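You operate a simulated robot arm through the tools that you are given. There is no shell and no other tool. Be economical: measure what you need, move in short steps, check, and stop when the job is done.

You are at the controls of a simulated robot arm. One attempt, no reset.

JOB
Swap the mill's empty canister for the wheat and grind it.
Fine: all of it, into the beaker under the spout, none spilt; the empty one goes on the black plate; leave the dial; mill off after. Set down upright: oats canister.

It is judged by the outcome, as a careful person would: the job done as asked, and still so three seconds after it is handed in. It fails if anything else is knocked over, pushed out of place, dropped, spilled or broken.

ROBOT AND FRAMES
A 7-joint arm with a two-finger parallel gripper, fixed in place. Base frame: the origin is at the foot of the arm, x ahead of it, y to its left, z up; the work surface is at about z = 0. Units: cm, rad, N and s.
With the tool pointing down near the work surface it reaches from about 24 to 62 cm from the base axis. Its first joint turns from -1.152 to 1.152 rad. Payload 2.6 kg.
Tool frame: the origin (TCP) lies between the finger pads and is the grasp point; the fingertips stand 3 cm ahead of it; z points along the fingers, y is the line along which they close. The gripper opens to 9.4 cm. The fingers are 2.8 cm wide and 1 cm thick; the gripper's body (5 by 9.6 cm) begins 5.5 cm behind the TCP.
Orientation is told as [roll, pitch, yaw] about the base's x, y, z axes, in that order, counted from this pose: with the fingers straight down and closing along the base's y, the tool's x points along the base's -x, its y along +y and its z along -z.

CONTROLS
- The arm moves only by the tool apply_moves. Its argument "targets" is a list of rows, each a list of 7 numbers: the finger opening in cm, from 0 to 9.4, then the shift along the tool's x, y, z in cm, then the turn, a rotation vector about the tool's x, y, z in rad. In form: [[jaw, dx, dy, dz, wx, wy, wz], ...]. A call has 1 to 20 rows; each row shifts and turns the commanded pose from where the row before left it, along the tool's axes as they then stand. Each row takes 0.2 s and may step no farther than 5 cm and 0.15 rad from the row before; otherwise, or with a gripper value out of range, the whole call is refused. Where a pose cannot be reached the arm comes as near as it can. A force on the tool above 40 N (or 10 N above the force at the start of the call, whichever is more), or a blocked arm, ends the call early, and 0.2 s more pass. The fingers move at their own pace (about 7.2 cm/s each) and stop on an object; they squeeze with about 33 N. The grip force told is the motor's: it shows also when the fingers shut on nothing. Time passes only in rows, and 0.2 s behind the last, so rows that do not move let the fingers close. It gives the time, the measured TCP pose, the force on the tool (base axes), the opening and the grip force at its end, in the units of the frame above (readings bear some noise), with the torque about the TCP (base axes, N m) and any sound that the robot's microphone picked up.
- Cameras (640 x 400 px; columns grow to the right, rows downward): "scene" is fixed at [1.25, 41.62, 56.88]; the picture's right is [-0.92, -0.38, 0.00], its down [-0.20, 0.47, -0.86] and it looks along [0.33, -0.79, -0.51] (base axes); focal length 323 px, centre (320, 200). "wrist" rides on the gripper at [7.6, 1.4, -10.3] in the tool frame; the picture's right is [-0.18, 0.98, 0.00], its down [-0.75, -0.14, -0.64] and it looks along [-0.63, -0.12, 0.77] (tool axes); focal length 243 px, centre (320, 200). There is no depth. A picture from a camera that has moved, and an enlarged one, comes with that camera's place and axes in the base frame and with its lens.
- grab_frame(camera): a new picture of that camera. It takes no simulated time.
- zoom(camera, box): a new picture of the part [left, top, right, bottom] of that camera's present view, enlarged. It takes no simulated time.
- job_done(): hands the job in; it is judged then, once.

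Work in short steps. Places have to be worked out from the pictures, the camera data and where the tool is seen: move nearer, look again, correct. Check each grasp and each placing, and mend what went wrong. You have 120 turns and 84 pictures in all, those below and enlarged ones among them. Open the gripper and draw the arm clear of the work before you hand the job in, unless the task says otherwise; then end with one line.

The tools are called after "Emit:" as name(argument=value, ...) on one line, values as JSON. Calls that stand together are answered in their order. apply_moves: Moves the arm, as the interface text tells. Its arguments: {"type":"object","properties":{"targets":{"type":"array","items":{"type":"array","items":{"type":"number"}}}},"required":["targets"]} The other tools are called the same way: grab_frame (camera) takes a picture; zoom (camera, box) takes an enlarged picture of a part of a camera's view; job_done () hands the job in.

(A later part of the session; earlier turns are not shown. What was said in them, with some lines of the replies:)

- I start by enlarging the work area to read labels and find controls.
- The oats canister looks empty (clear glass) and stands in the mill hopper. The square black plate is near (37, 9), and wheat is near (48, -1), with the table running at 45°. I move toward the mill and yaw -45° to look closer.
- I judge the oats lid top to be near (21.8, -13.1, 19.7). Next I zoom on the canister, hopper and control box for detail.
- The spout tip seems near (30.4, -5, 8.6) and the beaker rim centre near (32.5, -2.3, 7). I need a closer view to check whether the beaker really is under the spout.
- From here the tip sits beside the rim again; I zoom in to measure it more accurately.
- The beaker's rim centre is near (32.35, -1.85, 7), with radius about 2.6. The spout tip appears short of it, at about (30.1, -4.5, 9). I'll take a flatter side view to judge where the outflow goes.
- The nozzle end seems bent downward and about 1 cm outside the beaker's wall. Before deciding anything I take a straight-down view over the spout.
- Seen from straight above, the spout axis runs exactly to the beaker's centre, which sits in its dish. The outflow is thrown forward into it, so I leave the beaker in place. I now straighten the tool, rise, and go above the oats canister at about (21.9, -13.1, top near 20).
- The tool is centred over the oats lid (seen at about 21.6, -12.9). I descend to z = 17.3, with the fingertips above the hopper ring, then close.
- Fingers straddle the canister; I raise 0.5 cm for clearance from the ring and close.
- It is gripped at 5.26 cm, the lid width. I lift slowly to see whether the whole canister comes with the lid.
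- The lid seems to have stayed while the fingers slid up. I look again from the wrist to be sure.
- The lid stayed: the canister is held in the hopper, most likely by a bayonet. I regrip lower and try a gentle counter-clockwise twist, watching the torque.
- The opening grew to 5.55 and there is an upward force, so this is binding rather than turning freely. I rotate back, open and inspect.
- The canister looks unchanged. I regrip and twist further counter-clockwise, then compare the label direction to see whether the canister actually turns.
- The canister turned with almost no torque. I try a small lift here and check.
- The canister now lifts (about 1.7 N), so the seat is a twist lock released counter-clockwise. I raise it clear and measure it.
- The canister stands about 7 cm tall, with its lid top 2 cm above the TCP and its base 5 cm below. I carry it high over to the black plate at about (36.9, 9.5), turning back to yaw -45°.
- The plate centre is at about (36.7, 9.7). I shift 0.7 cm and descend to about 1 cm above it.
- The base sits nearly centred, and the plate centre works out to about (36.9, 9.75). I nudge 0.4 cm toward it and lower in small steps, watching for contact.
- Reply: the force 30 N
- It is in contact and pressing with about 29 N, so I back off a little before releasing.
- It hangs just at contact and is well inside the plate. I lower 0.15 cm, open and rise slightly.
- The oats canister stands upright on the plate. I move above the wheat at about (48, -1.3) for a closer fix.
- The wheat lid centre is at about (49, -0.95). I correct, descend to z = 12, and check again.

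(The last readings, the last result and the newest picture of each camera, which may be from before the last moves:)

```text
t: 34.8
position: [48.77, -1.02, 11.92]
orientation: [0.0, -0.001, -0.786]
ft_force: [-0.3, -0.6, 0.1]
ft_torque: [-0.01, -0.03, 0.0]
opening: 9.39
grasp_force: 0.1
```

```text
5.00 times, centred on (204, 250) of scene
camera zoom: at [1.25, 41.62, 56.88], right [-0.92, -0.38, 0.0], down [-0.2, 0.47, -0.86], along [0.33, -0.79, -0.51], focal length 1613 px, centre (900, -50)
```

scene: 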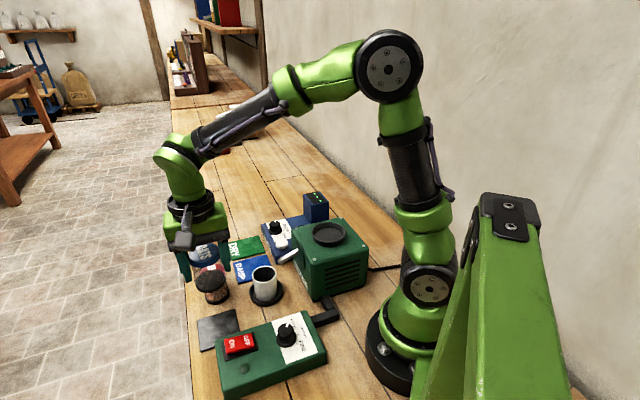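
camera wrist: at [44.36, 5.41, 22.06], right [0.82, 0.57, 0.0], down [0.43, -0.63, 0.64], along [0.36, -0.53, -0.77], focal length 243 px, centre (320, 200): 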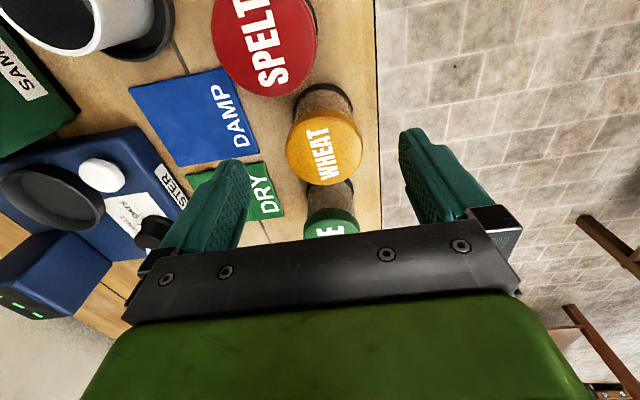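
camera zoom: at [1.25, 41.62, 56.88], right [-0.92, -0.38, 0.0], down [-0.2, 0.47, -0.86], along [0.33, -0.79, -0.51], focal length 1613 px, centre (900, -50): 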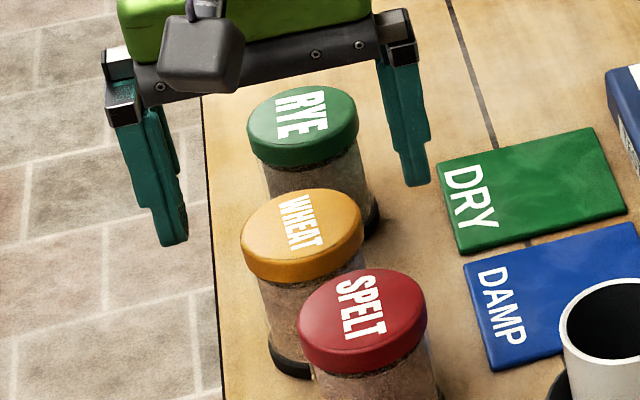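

Nearly aligned; I apply a small correction, descend to z of about 5.3, and close.

Emit:
apply_moves(targets=[[9.4, 0.1, 0.2, 2.5, 0, 0, 0], [9.4, 0, 0, 2.5, 0, 0, 0], [9.4, 0, 0, 1.6, 0, 0, 0], [9.4, 0, 0, 0, 0, 0, 0], [7, 0, 0, 0, 0, 0, 0], [6, 0, 0, 0, 0, 0, 0], [3.5, 0, 0, 0, 0, 0, 0], [3.5, 0, 0, 0, 0, 0, 0], [3.5, 0, 0, 0, 0, 0, 0]])

Emit:
zoom(camera="scene", box=[140, 210, 268, 290])

```text
t: 36.8
position: [48.9, -0.88, 5.49]
orientation: [-0.001, -0.002, -0.786]
ft_force: [-0.1, -0.1, 0.2]
ft_torque: [0.02, 0.02, 0.01]
opening: 5.59
grasp_force: 33.0
```

```text
5.00 times, centred on (204, 250) of scene
camera zoom: at [1.25, 41.62, 56.88], right [-0.92, -0.38, 0.0], down [-0.2, 0.47, -0.86], along [0.33, -0.79, -0.51], focal length 1613 px, centre (900, -50)
```

zoom: 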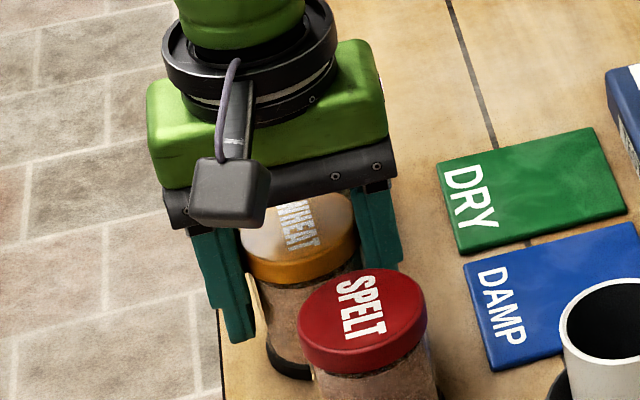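

The wheat is gripped at 5.59 cm. I lift it straight up and check that it comes along.

Emit:
apply_moves(targets=[[3.5, 0, 0, -0.5, 0, 0, 0], [3.5, 0, 0, -1, 0, 0, 0], [3.5, 0, 0, -2, 0, 0, 0], [3.5, 0, 0, -3, 0, 0, 0], [3.5, 0, 0, -3.5, 0, 0, 0], [3.5, 0, 0, -3.5, 0, 0, 0], [3.5, 0, 0, -3.5, 0, 0, 0], [3.5, 0, 0, -2.5, 0, 0, 0], [3.5, 0, 0, 0, 0, 0, 0]])

Emit:
grab_frame(camera="wrist")

Emit:
grab_frame(camera="scene")

```text
t: 38.8
position: [49.06, -0.85, 24.96]
orientation: [-0.002, -0.002, -0.784]
ft_force: [-0.3, -1.0, -1.4]
ft_torque: [0.01, 0.01, -0.01]
opening: 5.57
grasp_force: 33.1
```

```text
39 pictures are left
camera wrist: at [44.62, 5.69, 35.05], right [0.82, 0.57, 0.0], down [0.43, -0.63, 0.64], along [0.36, -0.53, -0.77], focal length 243 px, centre (320, 200)
```

wrist: 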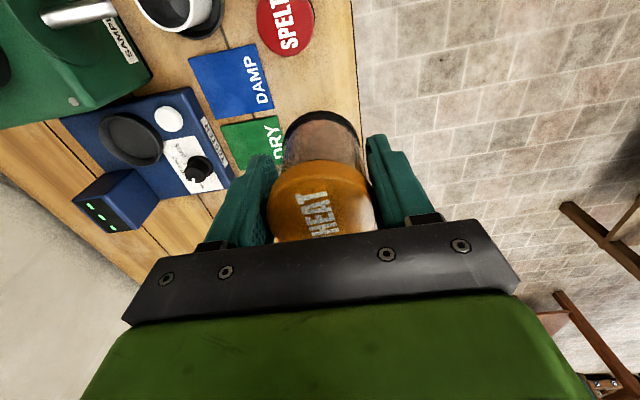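

```text
38 pictures are left
```

scene: 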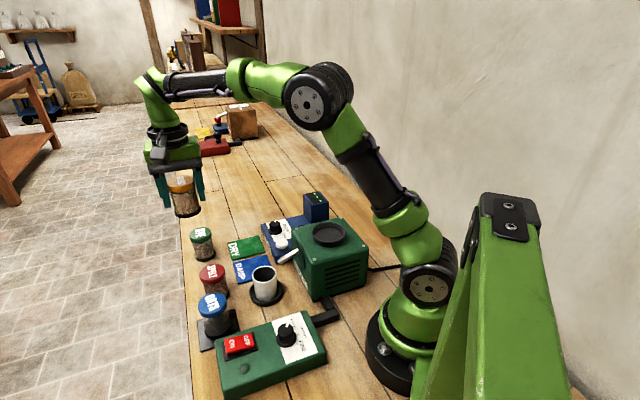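

The wheat is held upright. I carry it over the hopper at z 25, target (21.8, -13.0), turning counter-clockwise toward the unlocked angle.

Emit:
apply_moves(targets=[[3.5, 0.6, -1.7, 0, 0, 0, 0], [3.5, 1.0, -2.6, 0, 0, 0, 0], [3.5, 1.1, -3, 0, 0, 0, 0], [3.5, 1.2, -3, 0, 0, 0, 0], [3.5, 1.2, -3, 0, 0, 0, 0], [3.5, 1.2, -3, 0, 0, 0, 0], [3.5, 1.2, -3, 0, 0, 0, 0], [3.5, 1.2, -3, 0, 0, 0, 0], [3.5, 1.1, -2.9, 0, 0, 0, 0], [3.5, 0.9, -2, 0, 0, 0, 0], [3.5, 0, -0.6, 0, 0, 0, 0], [3.5, 0, 0, 0, 0, 0, -0.139], [3.5, 0, 0, 0, 0, 0, -0.139], [3.5, 0, 0, 0, 0, 0, -0.139], [3.5, 0, 0, 0, 0, 0, -0.139], [3.5, 0, 0, 0, 0, 0, 0]])

Emit:
grab_frame(camera="wrist")

Emit:
zoom(camera="scene", box=[263, 165, 391, 245])

```text
t: 42.2
position: [21.71, -12.88, 24.88]
orientation: [-0.002, -0.002, -0.226]
ft_force: [-0.4, -0.4, -2.4]
ft_torque: [0.0, -0.02, -0.04]
opening: 5.56
grasp_force: 32.9
```

```text
37 pictures are left
camera wrist: at [14.6, -9.63, 35.05], right [0.4, 0.92, 0.0], down [0.7, -0.31, 0.64], along [0.59, -0.26, -0.77], focal length 243 px, centre (320, 200)
```

wrist: 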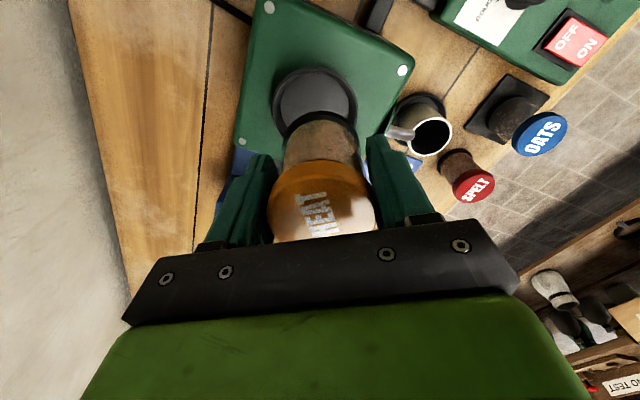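

```text
5.00 times, centred on (327, 205) of scene
camera zoom: at [1.25, 41.62, 56.88], right [-0.92, -0.38, 0.0], down [-0.2, 0.47, -0.86], along [0.33, -0.79, -0.51], focal length 1613 px, centre (285, 175)
```

zoom: 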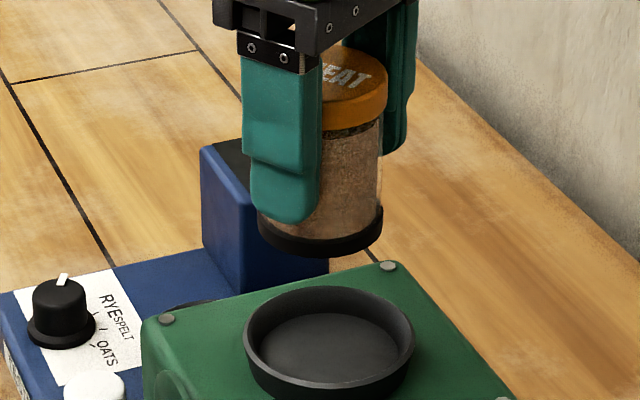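

The base appears about 0.45 cm off the cup centre. I correct that, then lower to just above the rim and check.

Emit:
apply_moves(targets=[[3.5, 0.36, -0.26, 0, 0, 0, 0], [3.5, 0, 0, 2, 0, 0, 0], [3.5, 0, 0, 2, 0, 0, 0], [3.5, 0, 0, 1.2, 0, 0, 0], [3.5, 0, 0, 0, 0, 0, 0]])

Emit:
zoom(camera="scene", box=[279, 190, 375, 250])

```text
t: 43.4
position: [21.23, -12.99, 19.73]
orientation: [0.0, -0.002, -0.23]
ft_force: [-0.1, 0.8, -1.8]
ft_torque: [0.0, -0.03, -0.02]
opening: 5.58
grasp_force: 32.7
```

```text
6.67 times, centred on (327, 220) of scene
camera zoom: at [1.25, 41.62, 56.88], right [-0.92, -0.38, 0.0], down [-0.2, 0.47, -0.86], along [0.33, -0.79, -0.51], focal length 2151 px, centre (273, 67)
```

zoom: 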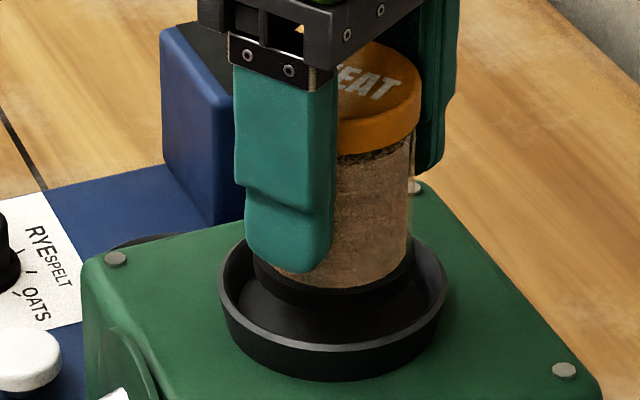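

It is centred laterally over the cup. I lower gently to the seat at TCP of about 18.2.

Emit:
apply_moves(targets=[[3.5, 0, 0, 0.6, 0, 0, 0], [3.5, 0, 0, 0.4, 0, 0, 0], [3.5, 0, 0, 0.2, 0, 0, 0], [3.5, 0, 0, 0.15, 0, 0, 0], [3.5, 0, 0, 0, 0, 0, 0]])

Emit:
zoom(camera="scene", box=[279, 190, 375, 250])

```text
t: 44.6
position: [21.36, -13.08, 18.21]
orientation: [-0.002, -0.002, -0.231]
ft_force: [0.3, 0.6, -3.1]
ft_torque: [-0.03, 0.01, 0.02]
opening: 5.53
grasp_force: 33.1
```

```text
6.67 times, centred on (327, 220) of scene
camera zoom: at [1.25, 41.62, 56.88], right [-0.92, -0.38, 0.0], down [-0.2, 0.47, -0.86], along [0.33, -0.79, -0.51], focal length 2151 px, centre (273, 67)
```

zoom: 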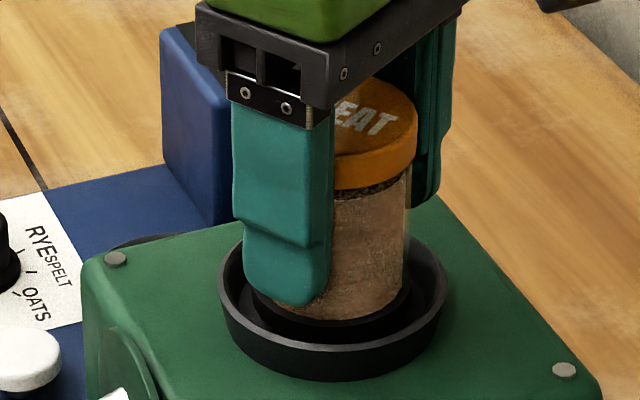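

It is still hanging free, about 0.3 cm above the seat. I lower further in tiny steps.

Emit:
apply_moves(targets=[[3.5, 0, 0, 0.1, 0, 0, 0], [3.5, 0, 0, 0.1, 0, 0, 0], [3.5, 0, 0, 0, 0, 0, 0]])

```text
t: 45.4
position: [21.42, -13.02, 18.19]
orientation: [-0.003, -0.001, -0.228]
ft_force: [-1.1, 0.7, -1.7]
ft_torque: [-0.01, 0.01, 0.02]
opening: 5.57
grasp_force: 33.3
```

Emit:
apply_moves(targets=[[3.5, 0, 0, 0.1, 0, 0, 0], [3.5, 0, 0, 0.1, 0, 0, 0], [3.5, 0, 0, 0, 0, 0, 0]])

```text
t: 46.2
position: [21.38, -13.07, 17.8]
orientation: [-0.003, 0.0, -0.229]
ft_force: [0.2, -0.7, -2.2]
ft_torque: [-0.02, 0.01, -0.02]
opening: 5.54
grasp_force: 33.1
```

Emit:
apply_moves(targets=[[3.5, 0, 0, 0.1, 0, 0, 0], [3.5, 0, 0, 0.1, 0, 0, 0], [3.5, 0, 0, 0, 0, 0, 0]])

Emit:
zoom(camera="scene", box=[279, 190, 375, 250])

```text
t: 47.0
position: [21.45, -13.21, 17.82]
orientation: [-0.001, -0.005, -0.23]
ft_force: [-2.7, 2.2, 18.2]
ft_torque: [0.05, 0.12, -0.13]
opening: 5.53
grasp_force: 33.6
```

```text
6.67 times, centred on (327, 220) of scene
camera zoom: at [1.24, 41.62, 56.88], right [-0.92, -0.38, 0.0], down [-0.2, 0.47, -0.86], along [0.33, -0.79, -0.51], focal length 2151 px, centre (273, 67)
```

zoom: 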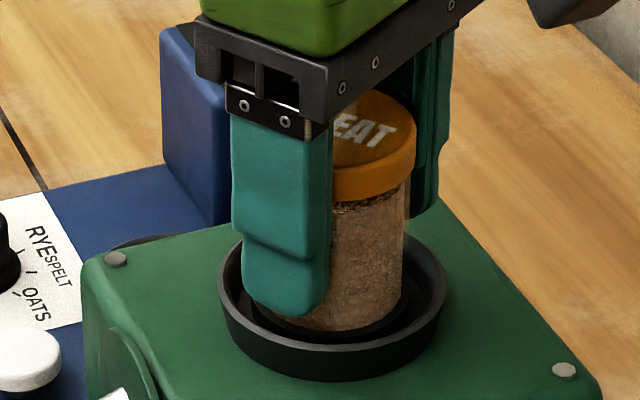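

It is seated (contact at 18 N). I ease off 0.1 cm and twist clockwise about 0.3 rad, watching the torque.

Emit:
apply_moves(targets=[[3.5, 0, 0, -0.1, 0, 0, 0], [3.5, 0, 0, 0, 0, 0, 0.1], [3.5, 0, 0, 0, 0, 0, 0.1], [3.5, 0, 0, 0, 0, 0, 0.1], [3.5, 0, 0, 0, 0, 0, 0]])

Emit:
zoom(camera="scene", box=[279, 190, 375, 250])

```text
t: 48.2
position: [21.26, -13.04, 17.83]
orientation: [0.0, 0.0, -0.53]
ft_force: [-0.1, 0.7, -2.1]
ft_torque: [0.01, -0.01, 0.0]
opening: 5.53
grasp_force: 32.8
```

```text
6.67 times, centred on (327, 220) of scene
camera zoom: at [1.25, 41.62, 56.88], right [-0.92, -0.38, 0.0], down [-0.2, 0.47, -0.86], along [0.33, -0.79, -0.51], focal length 2151 px, centre (273, 67)
```

zoom: 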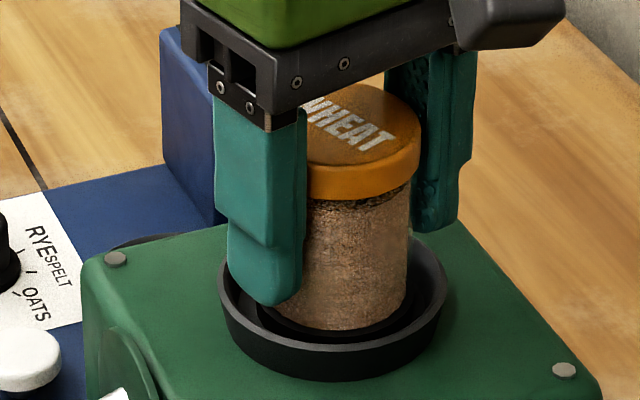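

No stop is felt yet, and by the label it needs roughly 0.25 rad more to match the old locked angle. I keep it lightly seated and go on turning clockwise.

Emit:
apply_moves(targets=[[3.5, 0, 0, 0.1, 0, 0, 0], [3.5, 0, 0, 0, 0, 0, 0.1], [3.5, 0, 0, 0, 0, 0, 0.1], [3.5, 0, 0, 0, 0, 0, 0.1], [3.5, 0, 0, 0, 0, 0, 0]])

Emit:
zoom(camera="scene", box=[279, 190, 375, 250])

```text
t: 49.4
position: [21.39, -13.14, 17.79]
orientation: [0.001, -0.006, -0.83]
ft_force: [1.5, -4.6, 20.1]
ft_torque: [-0.38, 0.05, 0.02]
opening: 5.5
grasp_force: 32.9
```

```text
6.67 times, centred on (327, 220) of scene
camera zoom: at [1.24, 41.62, 56.88], right [-0.92, -0.38, 0.0], down [-0.2, 0.47, -0.86], along [0.33, -0.79, -0.51], focal length 2151 px, centre (273, 67)
```

zoom: 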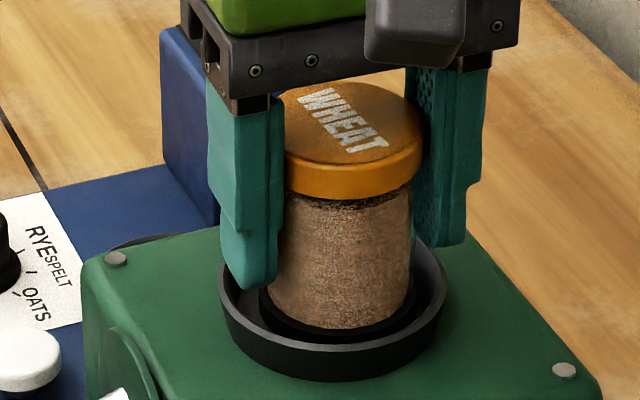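

The label now matches the old locked direction. I re-centre 0.2 cm, then make a small pull test to see whether it is held.

Emit:
apply_moves(targets=[[3.5, 0, 0, -0.1, 0, 0, 0], [3.5, -0.07, 0.2, 0, 0, 0, 0], [3.5, 0, 0, -0.2, 0, 0, 0], [3.5, 0, 0, -0.2, 0, 0, 0], [3.5, 0, 0, 0, 0, 0, 0]])

Emit:
zoom(camera="scene", box=[279, 190, 375, 250])

```text
t: 50.6
position: [21.49, -12.93, 18.23]
orientation: [-0.001, -0.001, -0.829]
ft_force: [-0.5, -0.2, -2.0]
ft_torque: [0.02, 0.03, 0.0]
opening: 5.54
grasp_force: 32.6
```

```text
6.67 times, centred on (327, 220) of scene
camera zoom: at [1.25, 41.62, 56.88], right [-0.92, -0.38, 0.0], down [-0.2, 0.47, -0.86], along [0.33, -0.79, -0.51], focal length 2151 px, centre (273, 67)
```

zoom: 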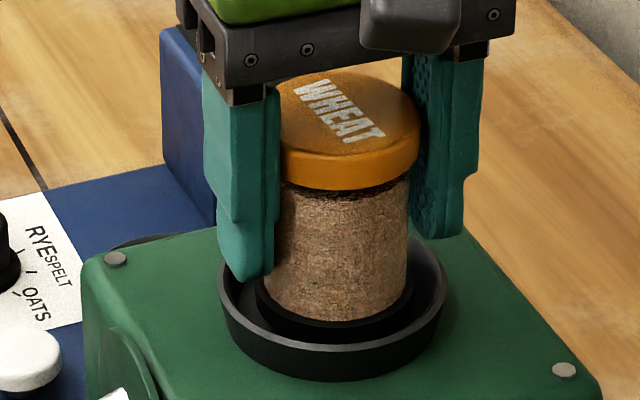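

It still lifts freely. I set it down again with light pressure and turn further clockwise to feel for a catch.

Emit:
apply_moves(targets=[[3.5, 0, 0, 0.2, 0, 0, 0], [3.5, 0, 0, 0.2, 0, 0, 0], [3.5, 0, 0, 0.1, 0, 0, 0], [3.5, 0, 0, 0, 0, 0, 0.1], [3.5, 0, 0, 0, 0, 0, 0.1], [3.5, 0, 0, 0, 0, 0, 0.1], [3.5, 0, 0, 0, 0, 0, 0.1]])

Emit:
apply_moves(targets=[[3.5, 0, 0, -0.1, 0, 0, 0], [3.5, 0, 0, -0.2, 0, 0, 0], [3.5, 0, 0, -0.2, 0, 0, 0]])

Emit:
zoom(camera="scene", box=[279, 190, 375, 250])

```text
t: 52.2
position: [21.75, -13.03, 17.72]
orientation: [0.003, -0.006, -1.231]
ft_force: [3.8, -4.8, 18.0]
ft_torque: [-0.44, -0.05, 0.16]
opening: 5.48
grasp_force: 33.2
```

```text
t: 53.0
position: [21.56, -12.91, 18.25]
orientation: [0.001, 0.0, -1.231]
ft_force: [-0.1, 0.1, -1.7]
ft_torque: [0.0, 0.01, -0.01]
opening: 5.45
grasp_force: 31.9
```

```text
6.67 times, centred on (327, 220) of scene
camera zoom: at [1.25, 41.62, 56.88], right [-0.92, -0.38, 0.0], down [-0.2, 0.47, -0.86], along [0.33, -0.79, -0.51], focal length 2151 px, centre (273, 67)
```

zoom: 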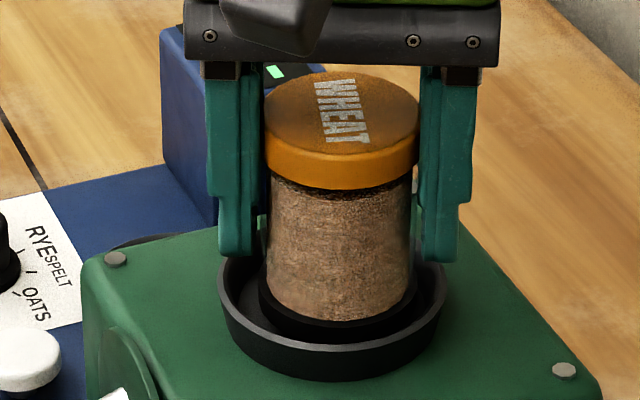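

There is no catch in either direction, so the seat is a plain cup and the first lift was only a slip. I turn back to the original label angle, seat it centred, and release.

Emit:
apply_moves(targets=[[3.5, 0, 0, 0, 0, 0, -0.13], [3.5, 0, 0, 0, 0, 0, -0.13], [3.5, 0, 0, 0, 0, 0, -0.13], [3.5, -0.06, 0.15, 0.15, 0, 0, 0], [3.5, 0, 0, 0.15, 0, 0, 0], [3.5, 0, 0, 0.1, 0, 0, 0], [3.5, 0, 0, 0.05, 0, 0, 0], [3.5, 0, 0, 0, 0, 0, 0]])

```text
t: 54.8
position: [21.84, -12.88, 17.78]
orientation: [0.0, -0.002, -0.839]
ft_force: [-0.1, -0.3, -2.1]
ft_torque: [0.0, 0.02, 0.01]
opening: 5.41
grasp_force: 32.8
```

Emit:
apply_moves(targets=[[3.5, 0, 0, 0.08, 0, 0, 0], [3.5, 0, 0, 0, 0, 0, 0], [5, 0, 0, 0, 0, 0, 0], [6, 0, 0, 0, 0, 0, 0], [7, 0, 0, 0, 0, 0, 0], [8, 0, 0, 0, 0, 0, 0], [8, 0, 0, -2, 0, 0, 0], [8, 0, 0, -3, 0, 0, 0], [9.4, 0, 0, -4, 0, 0, 0]])

Emit:
zoom(camera="scene", box=[279, 190, 375, 250])

Emit:
grab_frame(camera="wrist")

```text
t: 56.8
position: [21.75, -12.86, 26.76]
orientation: [0.0, -0.002, -0.841]
ft_force: [0.0, -1.1, -0.5]
ft_torque: [0.02, 0.0, 0.01]
opening: 9.4
grasp_force: 0.0
```

```text
6.67 times, centred on (327, 220) of scene
camera zoom: at [1.25, 41.62, 56.88], right [-0.92, -0.38, 0.0], down [-0.2, 0.47, -0.86], along [0.33, -0.79, -0.51], focal length 2151 px, centre (273, 67)
```

zoom: 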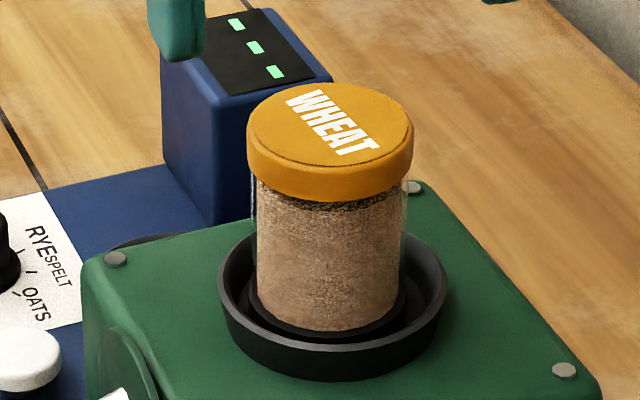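

```text
27 pictures are left
camera wrist: at [17.58, -6.19, 36.98], right [0.85, 0.52, 0.0], down [0.4, -0.65, 0.64], along [0.33, -0.55, -0.77], focal length 243 px, centre (320, 200)
```

wrist: 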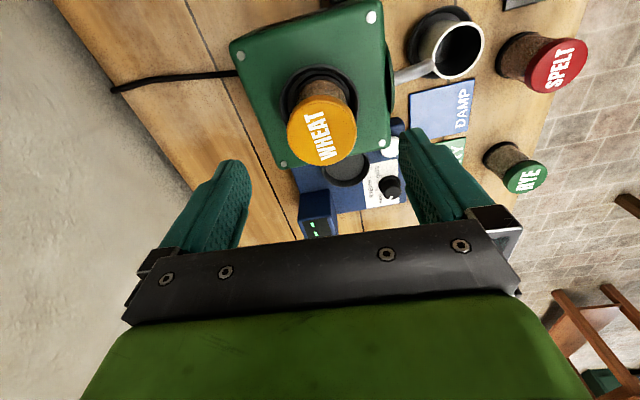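

The wheat is seated centred and upright. Next is the switch: the ON end is raised at about (29.8, 14.4, 5.5), so the mill is off. I close the fingers and move above it.

Emit:
apply_moves(targets=[[5, 1, 1.6, 0, 0, 0, 0], [2, 1.7, 2.7, 0, 0, 0, 0], [0, 1.7, 2.8, 0, 0, 0, 0], [0, 1.8, 2.9, 0, 0, 0, 0], [0, 1.8, 2.9, 0, 0, 0, 0], [0, 1.8, 2.9, 0, 0, 0, 0], [0, 1.8, 2.9, 0, 0, 0, 0], [0, 1.7, 2.8, 0, 0, 0, 0], [0, 1.7, 2.7, 0, 0, 0, 0], [0, 0, 0, 3, 0, 0, 0], [0, 0, 0, 3, 0, 0, 0], [0, 0, 0, 3, 0, 0, 0], [0, 0, 0, 2, 0, 0, 0], [0, 0, 0, 0, 0, 0, 0]])

Emit:
grab_frame(camera="wrist")

Emit:
zoom(camera="scene", box=[180, 280, 308, 360])

```text
t: 59.8
position: [29.8, 14.39, 15.6]
orientation: [0.0, -0.001, -0.839]
ft_force: [0.5, -0.2, -0.2]
ft_torque: [0.02, 0.01, 0.03]
opening: 0.02
grasp_force: 32.8
```

```text
26 pictures are left
camera wrist: at [25.67, 21.03, 25.75], right [0.85, 0.52, 0.0], down [0.4, -0.65, 0.64], along [0.33, -0.55, -0.77], focal length 243 px, centre (320, 200)
```

wrist: 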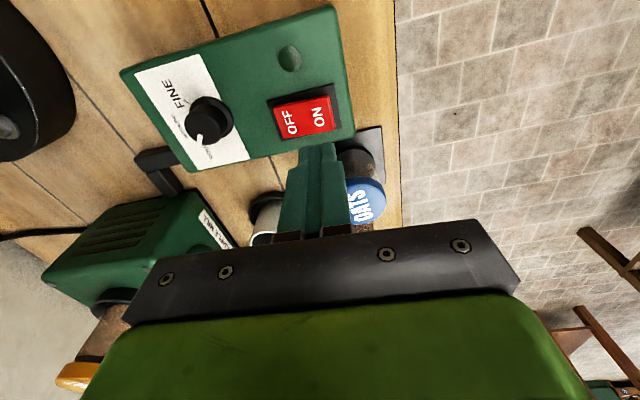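

```text
5.00 times, centred on (244, 320) of scene
camera zoom: at [1.25, 41.62, 56.88], right [-0.92, -0.38, 0.0], down [-0.2, 0.47, -0.86], along [0.33, -0.79, -0.51], focal length 1613 px, centre (700, -400)
```

zoom: 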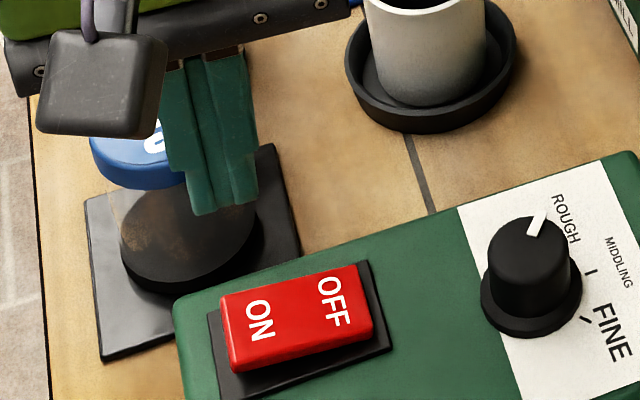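

The wrist view puts the rocker from about (27, 11.7) to (30.5, 15.3), so I am above the ON half. I descend and press gently.

Emit:
apply_moves(targets=[[0, 0, 0.1, 3, 0, 0, 0], [0, 0, 0, 2.5, 0, 0, 0], [0, 0, 0, 0.9, 0, 0, 0], [0, 0, 0, 0.3, 0, 0, 0], [0, 0, 0, 0.3, 0, 0, 0], [0, 0, 0, 0, 0, 0, 0]])

```text
t: 61.2
position: [29.73, 14.42, 8.65]
orientation: [0.0, -0.001, -0.839]
ft_force: [0.1, 0.0, 0.9]
ft_torque: [0.0, 0.02, 0.02]
opening: 0.0
grasp_force: 32.5
```

No contact yet (tip near 5.65). I continue in small steps.

Emit:
apply_moves(targets=[[0, 0, 0, 0.2, 0, 0, 0], [0, 0, 0, 0.2, 0, 0, 0], [0, 0, 0, 0.2, 0, 0, 0], [0, 0, 0, 0, 0, 0, 0]])

```text
t: 62.2
position: [29.81, 14.49, 8.18]
orientation: [0.004, -0.002, -0.839]
ft_force: [-7.1, -5.2, 29.1]
ft_torque: [-0.42, 0.36, -0.01]
opening: 0.03
grasp_force: 33.6
```

It is in contact at 29 N with no sound yet. I press slightly more.

Emit:
apply_moves(targets=[[0, 0, 0, 0.15, 0, 0, 0], [0, 0, 0, 0.15, 0, 0, 0], [0, 0, 0, 0, 0, 0, 0]])

Emit:
zoom(camera="scene", box=[180, 290, 308, 370])

```text
t: 62.5
position: [29.67, 14.46, 8.41]
orientation: [0.002, -0.005, -0.842]
ft_force: [-2.7, -2.0, 7.4]
ft_torque: [-0.16, 0.08, -0.05]
opening: 0.01
grasp_force: 32.9
stopped in row 1: the force on the tool passed its limit at 47 N (the readings are from after the stop); the commanded pose is now the measured one
```

```text
5.00 times, centred on (244, 330) of scene
camera zoom: at [1.24, 41.62, 56.88], right [-0.92, -0.38, 0.0], down [-0.2, 0.47, -0.86], along [0.33, -0.79, -0.51], focal length 1613 px, centre (700, -450)
```

zoom: 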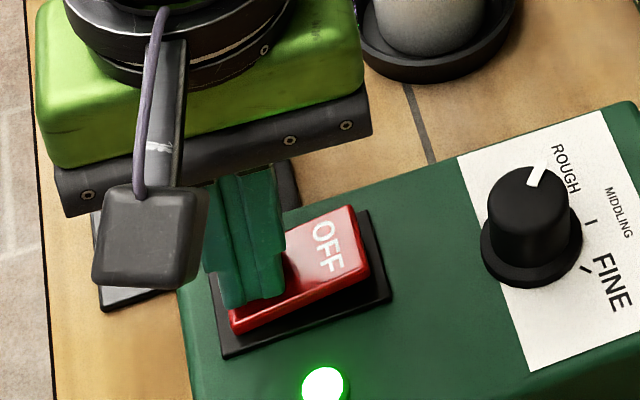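

The lamp is lit: the mill is on. I check the spout at once (pictures take no time).

Emit:
zoom(camera="scene", box=[230, 200, 358, 300])

```text
4.00 times, centred on (294, 250) of scene
camera zoom: at [1.24, 41.62, 56.88], right [-0.92, -0.38, 0.0], down [-0.2, 0.47, -0.86], along [0.33, -0.79, -0.51], focal length 1291 px, centre (424, 0)
```

zoom: 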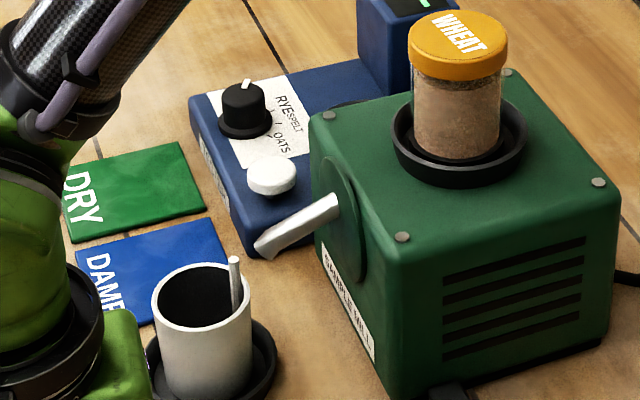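

A short flour stream is visible inside the beaker. I lift off the switch and wait a second, then look again.

Emit:
apply_moves(targets=[[0, 0, 0, -1, 0, 0, 0], [0, 0, 0, -1, 0, 0, 0], [0, 0, 0, 0, 0, 0, 0]])

Emit:
zoom(camera="scene", box=[230, 200, 358, 300])

```text
t: 63.3
position: [29.84, 14.38, 10.18]
orientation: [0.002, -0.003, -0.841]
ft_force: [-0.4, -0.1, 0.5]
ft_torque: [-0.02, -0.04, 0.0]
opening: 0.0
grasp_force: 33.6
```

```text
4.00 times, centred on (294, 250) of scene
camera zoom: at [1.25, 41.62, 56.88], right [-0.92, -0.38, 0.0], down [-0.2, 0.47, -0.86], along [0.33, -0.79, -0.51], focal length 1291 px, centre (424, 0)
```

zoom: 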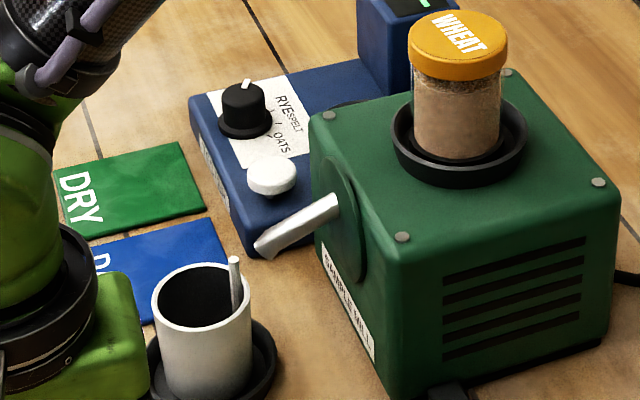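

The flow continues into the beaker. I wait about 3 s and check levels.

Emit:
apply_moves(targets=[[0, 0, 0, 0, 0, 0, 0], [0, 0, 0, 0, 0, 0, 0], [0, 0, 0, 0, 0, 0, 0], [0, 0, 0, 0, 0, 0, 0], [0, 0, 0, 0, 0, 0, 0], [0, 0, 0, 0, 0, 0, 0], [0, 0, 0, 0, 0, 0, 0], [0, 0, 0, 0, 0, 0, 0], [0, 0, 0, 0, 0, 0, 0], [0, 0, 0, 0, 0, 0, 0], [0, 0, 0, 0, 0, 0, 0], [0, 0, 0, 0, 0, 0, 0], [0, 0, 0, 0, 0, 0, 0], [0, 0, 0, 0, 0, 0, 0]])

Emit:
zoom(camera="scene", box=[230, 200, 358, 300])

```text
t: 66.3
position: [29.81, 14.42, 10.17]
orientation: [0.0, -0.004, -0.84]
ft_force: [-0.1, -0.6, -1.2]
ft_torque: [0.0, -0.01, -0.01]
opening: 0.0
grasp_force: 32.9
```

```text
4.00 times, centred on (294, 250) of scene
camera zoom: at [1.25, 41.62, 56.88], right [-0.92, -0.38, 0.0], down [-0.2, 0.47, -0.86], along [0.33, -0.79, -0.51], focal length 1291 px, centre (424, 0)
```

zoom: 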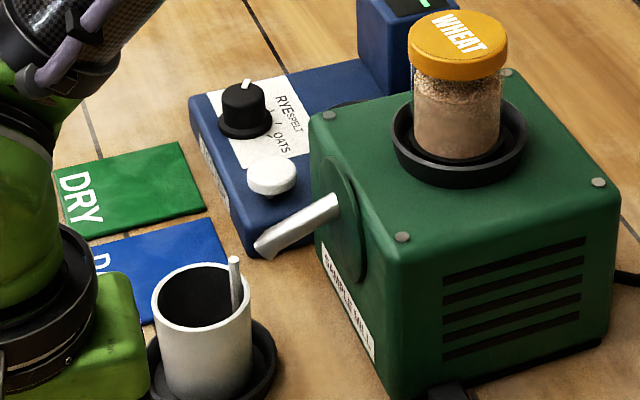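

The level is falling steadily, about 12% in 4 s. I keep waiting.

Emit:
apply_moves(targets=[[0, 0, 0, 0, 0, 0, 0], [0, 0, 0, 0, 0, 0, 0], [0, 0, 0, 0, 0, 0, 0], [0, 0, 0, 0, 0, 0, 0], [0, 0, 0, 0, 0, 0, 0], [0, 0, 0, 0, 0, 0, 0], [0, 0, 0, 0, 0, 0, 0], [0, 0, 0, 0, 0, 0, 0], [0, 0, 0, 0, 0, 0, 0], [0, 0, 0, 0, 0, 0, 0], [0, 0, 0, 0, 0, 0, 0], [0, 0, 0, 0, 0, 0, 0], [0, 0, 0, 0, 0, 0, 0], [0, 0, 0, 0, 0, 0, 0], [0, 0, 0, 0, 0, 0, 0], [0, 0, 0, 0, 0, 0, 0], [0, 0, 0, 0, 0, 0, 0], [0, 0, 0, 0, 0, 0, 0], [0, 0, 0, 0, 0, 0, 0], [0, 0, 0, 0, 0, 0, 0]])

Emit:
apply_moves(targets=[[0, 0, 0, 0, 0, 0, 0], [0, 0, 0, 0, 0, 0, 0], [0, 0, 0, 0, 0, 0, 0], [0, 0, 0, 0, 0, 0, 0], [0, 0, 0, 0, 0, 0, 0], [0, 0, 0, 0, 0, 0, 0], [0, 0, 0, 0, 0, 0, 0], [0, 0, 0, 0, 0, 0, 0], [0, 0, 0, 0, 0, 0, 0], [0, 0, 0, 0, 0, 0, 0], [0, 0, 0, 0, 0, 0, 0], [0, 0, 0, 0, 0, 0, 0], [0, 0, 0, 0, 0, 0, 0], [0, 0, 0, 0, 0, 0, 0], [0, 0, 0, 0, 0, 0, 0], [0, 0, 0, 0, 0, 0, 0], [0, 0, 0, 0, 0, 0, 0], [0, 0, 0, 0, 0, 0, 0], [0, 0, 0, 0, 0, 0, 0], [0, 0, 0, 0, 0, 0, 0]])

Emit:
zoom(camera="scene", box=[230, 200, 358, 300])

```text
t: 70.5
position: [29.76, 14.35, 10.13]
orientation: [0.003, -0.004, -0.839]
ft_force: [0.4, -0.4, -1.0]
ft_torque: [0.01, 0.01, 0.02]
opening: 0.0
grasp_force: 32.5
```

```text
t: 74.7
position: [29.7, 14.46, 10.25]
orientation: [0.001, -0.004, -0.839]
ft_force: [-0.4, 0.1, 0.2]
ft_torque: [0.0, 0.02, 0.03]
opening: 0.0
grasp_force: 33.2
```

```text
4.00 times, centred on (294, 250) of scene
camera zoom: at [1.25, 41.62, 56.88], right [-0.92, -0.38, 0.0], down [-0.2, 0.47, -0.86], along [0.33, -0.79, -0.51], focal length 1291 px, centre (424, 0)
```

zoom: 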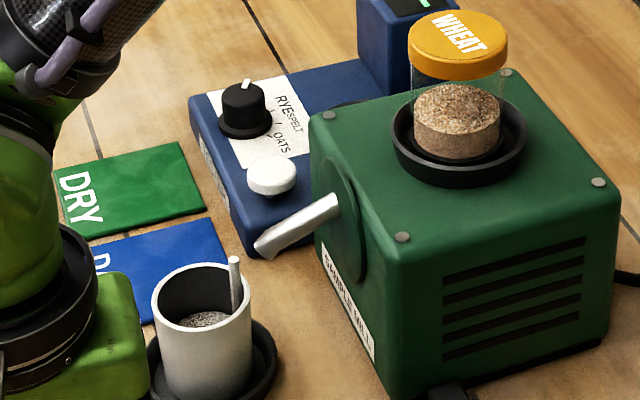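

The flour is collecting in the beaker and about 40% remains in the canister. I keep waiting.

Emit:
apply_moves(targets=[[0, 0, 0, 0, 0, 0, 0], [0, 0, 0, 0, 0, 0, 0], [0, 0, 0, 0, 0, 0, 0], [0, 0, 0, 0, 0, 0, 0], [0, 0, 0, 0, 0, 0, 0], [0, 0, 0, 0, 0, 0, 0], [0, 0, 0, 0, 0, 0, 0], [0, 0, 0, 0, 0, 0, 0], [0, 0, 0, 0, 0, 0, 0], [0, 0, 0, 0, 0, 0, 0], [0, 0, 0, 0, 0, 0, 0], [0, 0, 0, 0, 0, 0, 0], [0, 0, 0, 0, 0, 0, 0], [0, 0, 0, 0, 0, 0, 0], [0, 0, 0, 0, 0, 0, 0], [0, 0, 0, 0, 0, 0, 0], [0, 0, 0, 0, 0, 0, 0], [0, 0, 0, 0, 0, 0, 0], [0, 0, 0, 0, 0, 0, 0], [0, 0, 0, 0, 0, 0, 0]])

Emit:
apply_moves(targets=[[0, 0, 0, 0, 0, 0, 0], [0, 0, 0, 0, 0, 0, 0], [0, 0, 0, 0, 0, 0, 0], [0, 0, 0, 0, 0, 0, 0], [0, 0, 0, 0, 0, 0, 0], [0, 0, 0, 0, 0, 0, 0], [0, 0, 0, 0, 0, 0, 0], [0, 0, 0, 0, 0, 0, 0], [0, 0, 0, 0, 0, 0, 0], [0, 0, 0, 0, 0, 0, 0], [0, 0, 0, 0, 0, 0, 0], [0, 0, 0, 0, 0, 0, 0], [0, 0, 0, 0, 0, 0, 0], [0, 0, 0, 0, 0, 0, 0], [0, 0, 0, 0, 0, 0, 0], [0, 0, 0, 0, 0, 0, 0], [0, 0, 0, 0, 0, 0, 0], [0, 0, 0, 0, 0, 0, 0], [0, 0, 0, 0, 0, 0, 0], [0, 0, 0, 0, 0, 0, 0]])

Emit:
zoom(camera="scene", box=[230, 200, 358, 300])

```text
t: 78.9
position: [29.87, 14.4, 10.21]
orientation: [0.0, -0.003, -0.839]
ft_force: [-0.5, 0.9, -0.4]
ft_torque: [0.0, 0.0, 0.03]
opening: 0.0
grasp_force: 33.0
```

```text
t: 83.1
position: [29.85, 14.4, 10.14]
orientation: [0.002, -0.004, -0.839]
ft_force: [0.3, 0.1, 0.0]
ft_torque: [0.01, -0.03, 0.0]
opening: 0.04
grasp_force: 33.1
```

```text
4.00 times, centred on (294, 250) of scene
camera zoom: at [1.25, 41.62, 56.88], right [-0.92, -0.38, 0.0], down [-0.2, 0.47, -0.86], along [0.33, -0.79, -0.51], focal length 1291 px, centre (424, 0)
```

zoom: 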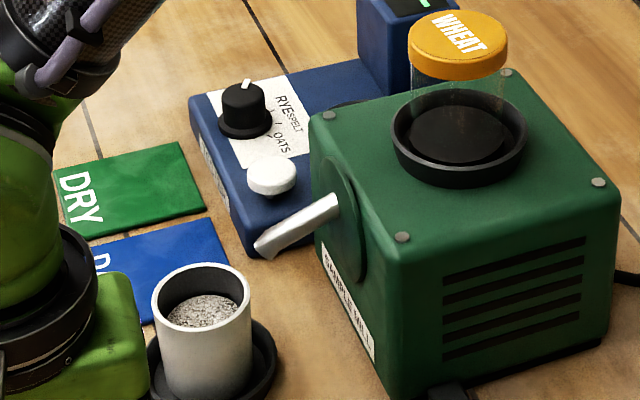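

The canister is empty and the stream has stopped, with everything in the beaker. Now I press the OFF half at about (27.65, 12.3).

Emit:
apply_moves(targets=[[0, 0, 0, -1, 0, 0, 0], [0, -0.1, -1.5, 0, 0, 0, 0], [0, 0, -1.5, 0, 0, 0, 0], [0, 0, 0, 1.2, 0, 0, 0], [0, 0, 0, 0.8, 0, 0, 0], [0, 0, 0, 0.3, 0, 0, 0], [0, 0, 0, 0.2, 0, 0, 0], [0, 0, 0, 0.2, 0, 0, 0], [0, 0, 0, 0, 0, 0, 0]])

```text
t: 85.1
position: [27.62, 12.28, 8.42]
orientation: [0.0, 0.0, -0.843]
ft_force: [-0.1, -0.7, 0.6]
ft_torque: [-0.01, 0.02, 0.04]
opening: 0.0
grasp_force: 32.2
```

Emit:
apply_moves(targets=[[0, 0, 0, 0.2, 0, 0, 0], [0, 0, 0, 0.2, 0, 0, 0], [0, 0, 0, 0, 0, 0, 0]])

Emit:
zoom(camera="scene", box=[180, 290, 308, 370])

```text
t: 85.8
position: [27.63, 12.42, 8.24]
orientation: [0.003, -0.005, -0.842]
ft_force: [-4.4, -2.4, 11.5]
ft_torque: [0.1, 0.13, 0.05]
opening: 0.0
grasp_force: 33.5
stopped in row 3: the force on the tool passed its limit at 46 N (the readings are from after the stop); the commanded pose is now the measured one
```

```text
5.00 times, centred on (244, 330) of scene
camera zoom: at [1.24, 41.62, 56.88], right [-0.92, -0.38, 0.0], down [-0.2, 0.47, -0.86], along [0.33, -0.79, -0.51], focal length 1613 px, centre (700, -450)
```

zoom: 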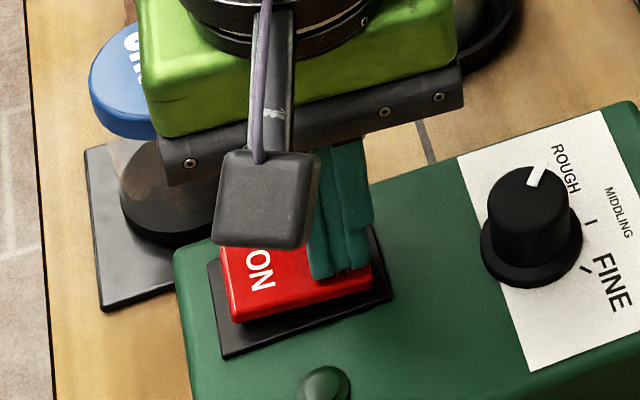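

The lamp is out and the mill is off. I rise well clear, open the gripper and do a final check.

Emit:
apply_moves(targets=[[0, 0, 0, -1, 0, 0, 0], [0, 0, 0, -3, 0, 0, 0], [0, 0, 0, -4, 0, 0, 0], [0, 0, 0, -4, 0, 0, 0], [0, 0, 0, -4, 0, 0, 0], [4, 0, 0, -4, 0, 0, 0], [9.4, 0, 0, 0, 0, 0, 0], [9.4, 0, 0, 0, 0, 0, 0]])

Emit:
grab_frame(camera="scene")

Emit:
zoom(camera="scene", box=[180, 220, 372, 340])

Emit:
zoom(camera="scene", box=[180, 280, 340, 380])

```text
t: 87.6
position: [27.48, 12.4, 28.17]
orientation: [0.002, -0.002, -0.843]
ft_force: [0.2, 0.1, -0.6]
ft_torque: [-0.01, 0.01, 0.03]
opening: 9.4
grasp_force: 0.0
```

```text
17 pictures are left
```

scene: 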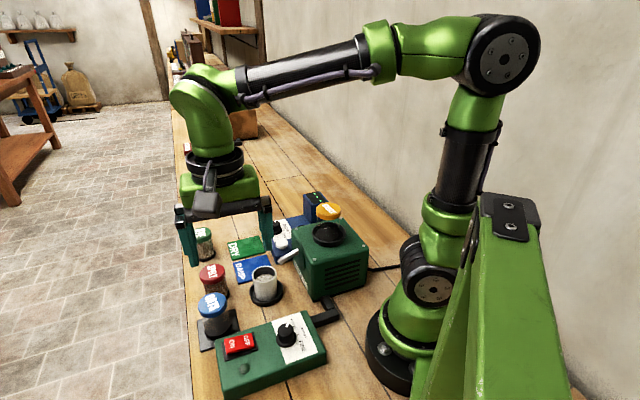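

```text
3.33 times, centred on (276, 280) of scene
camera zoom: at [1.25, 41.62, 56.88], right [-0.92, -0.38, 0.0], down [-0.2, 0.47, -0.86], along [0.33, -0.79, -0.51], focal length 1076 px, centre (467, -67)
```

zoom: 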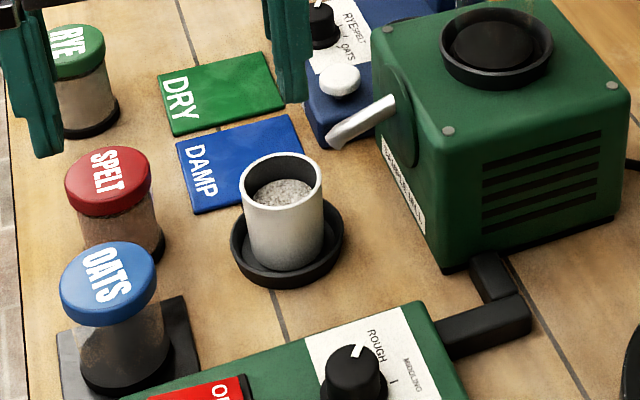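

```text
4.00 times, centred on (260, 330) of scene
camera zoom: at [1.25, 41.62, 56.88], right [-0.92, -0.38, 0.0], down [-0.2, 0.47, -0.86], along [0.33, -0.79, -0.51], focal length 1291 px, centre (560, -320)
```

zoom: 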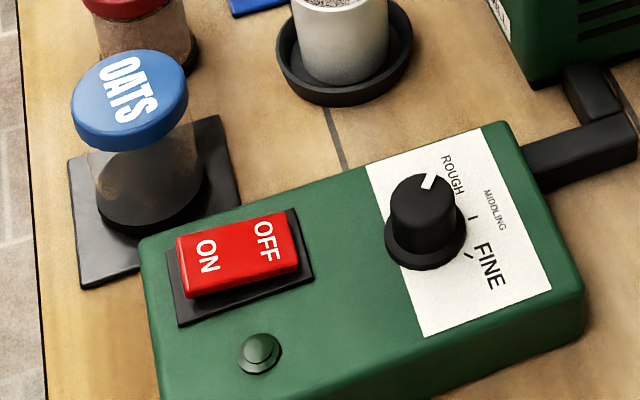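

Everything checks out: flour in the beaker with no spill visible, mill off, dial untouched, oats upright on the black plate, and the arm clear with the gripper open.

Emit:
job_done()

```text
The job is handed in.
```

The wheat is ground into the beaker with no spill visible, the empty oats canister stands upright on the black plate, the mill is off, and I left the dial where it was, at ROUGH.
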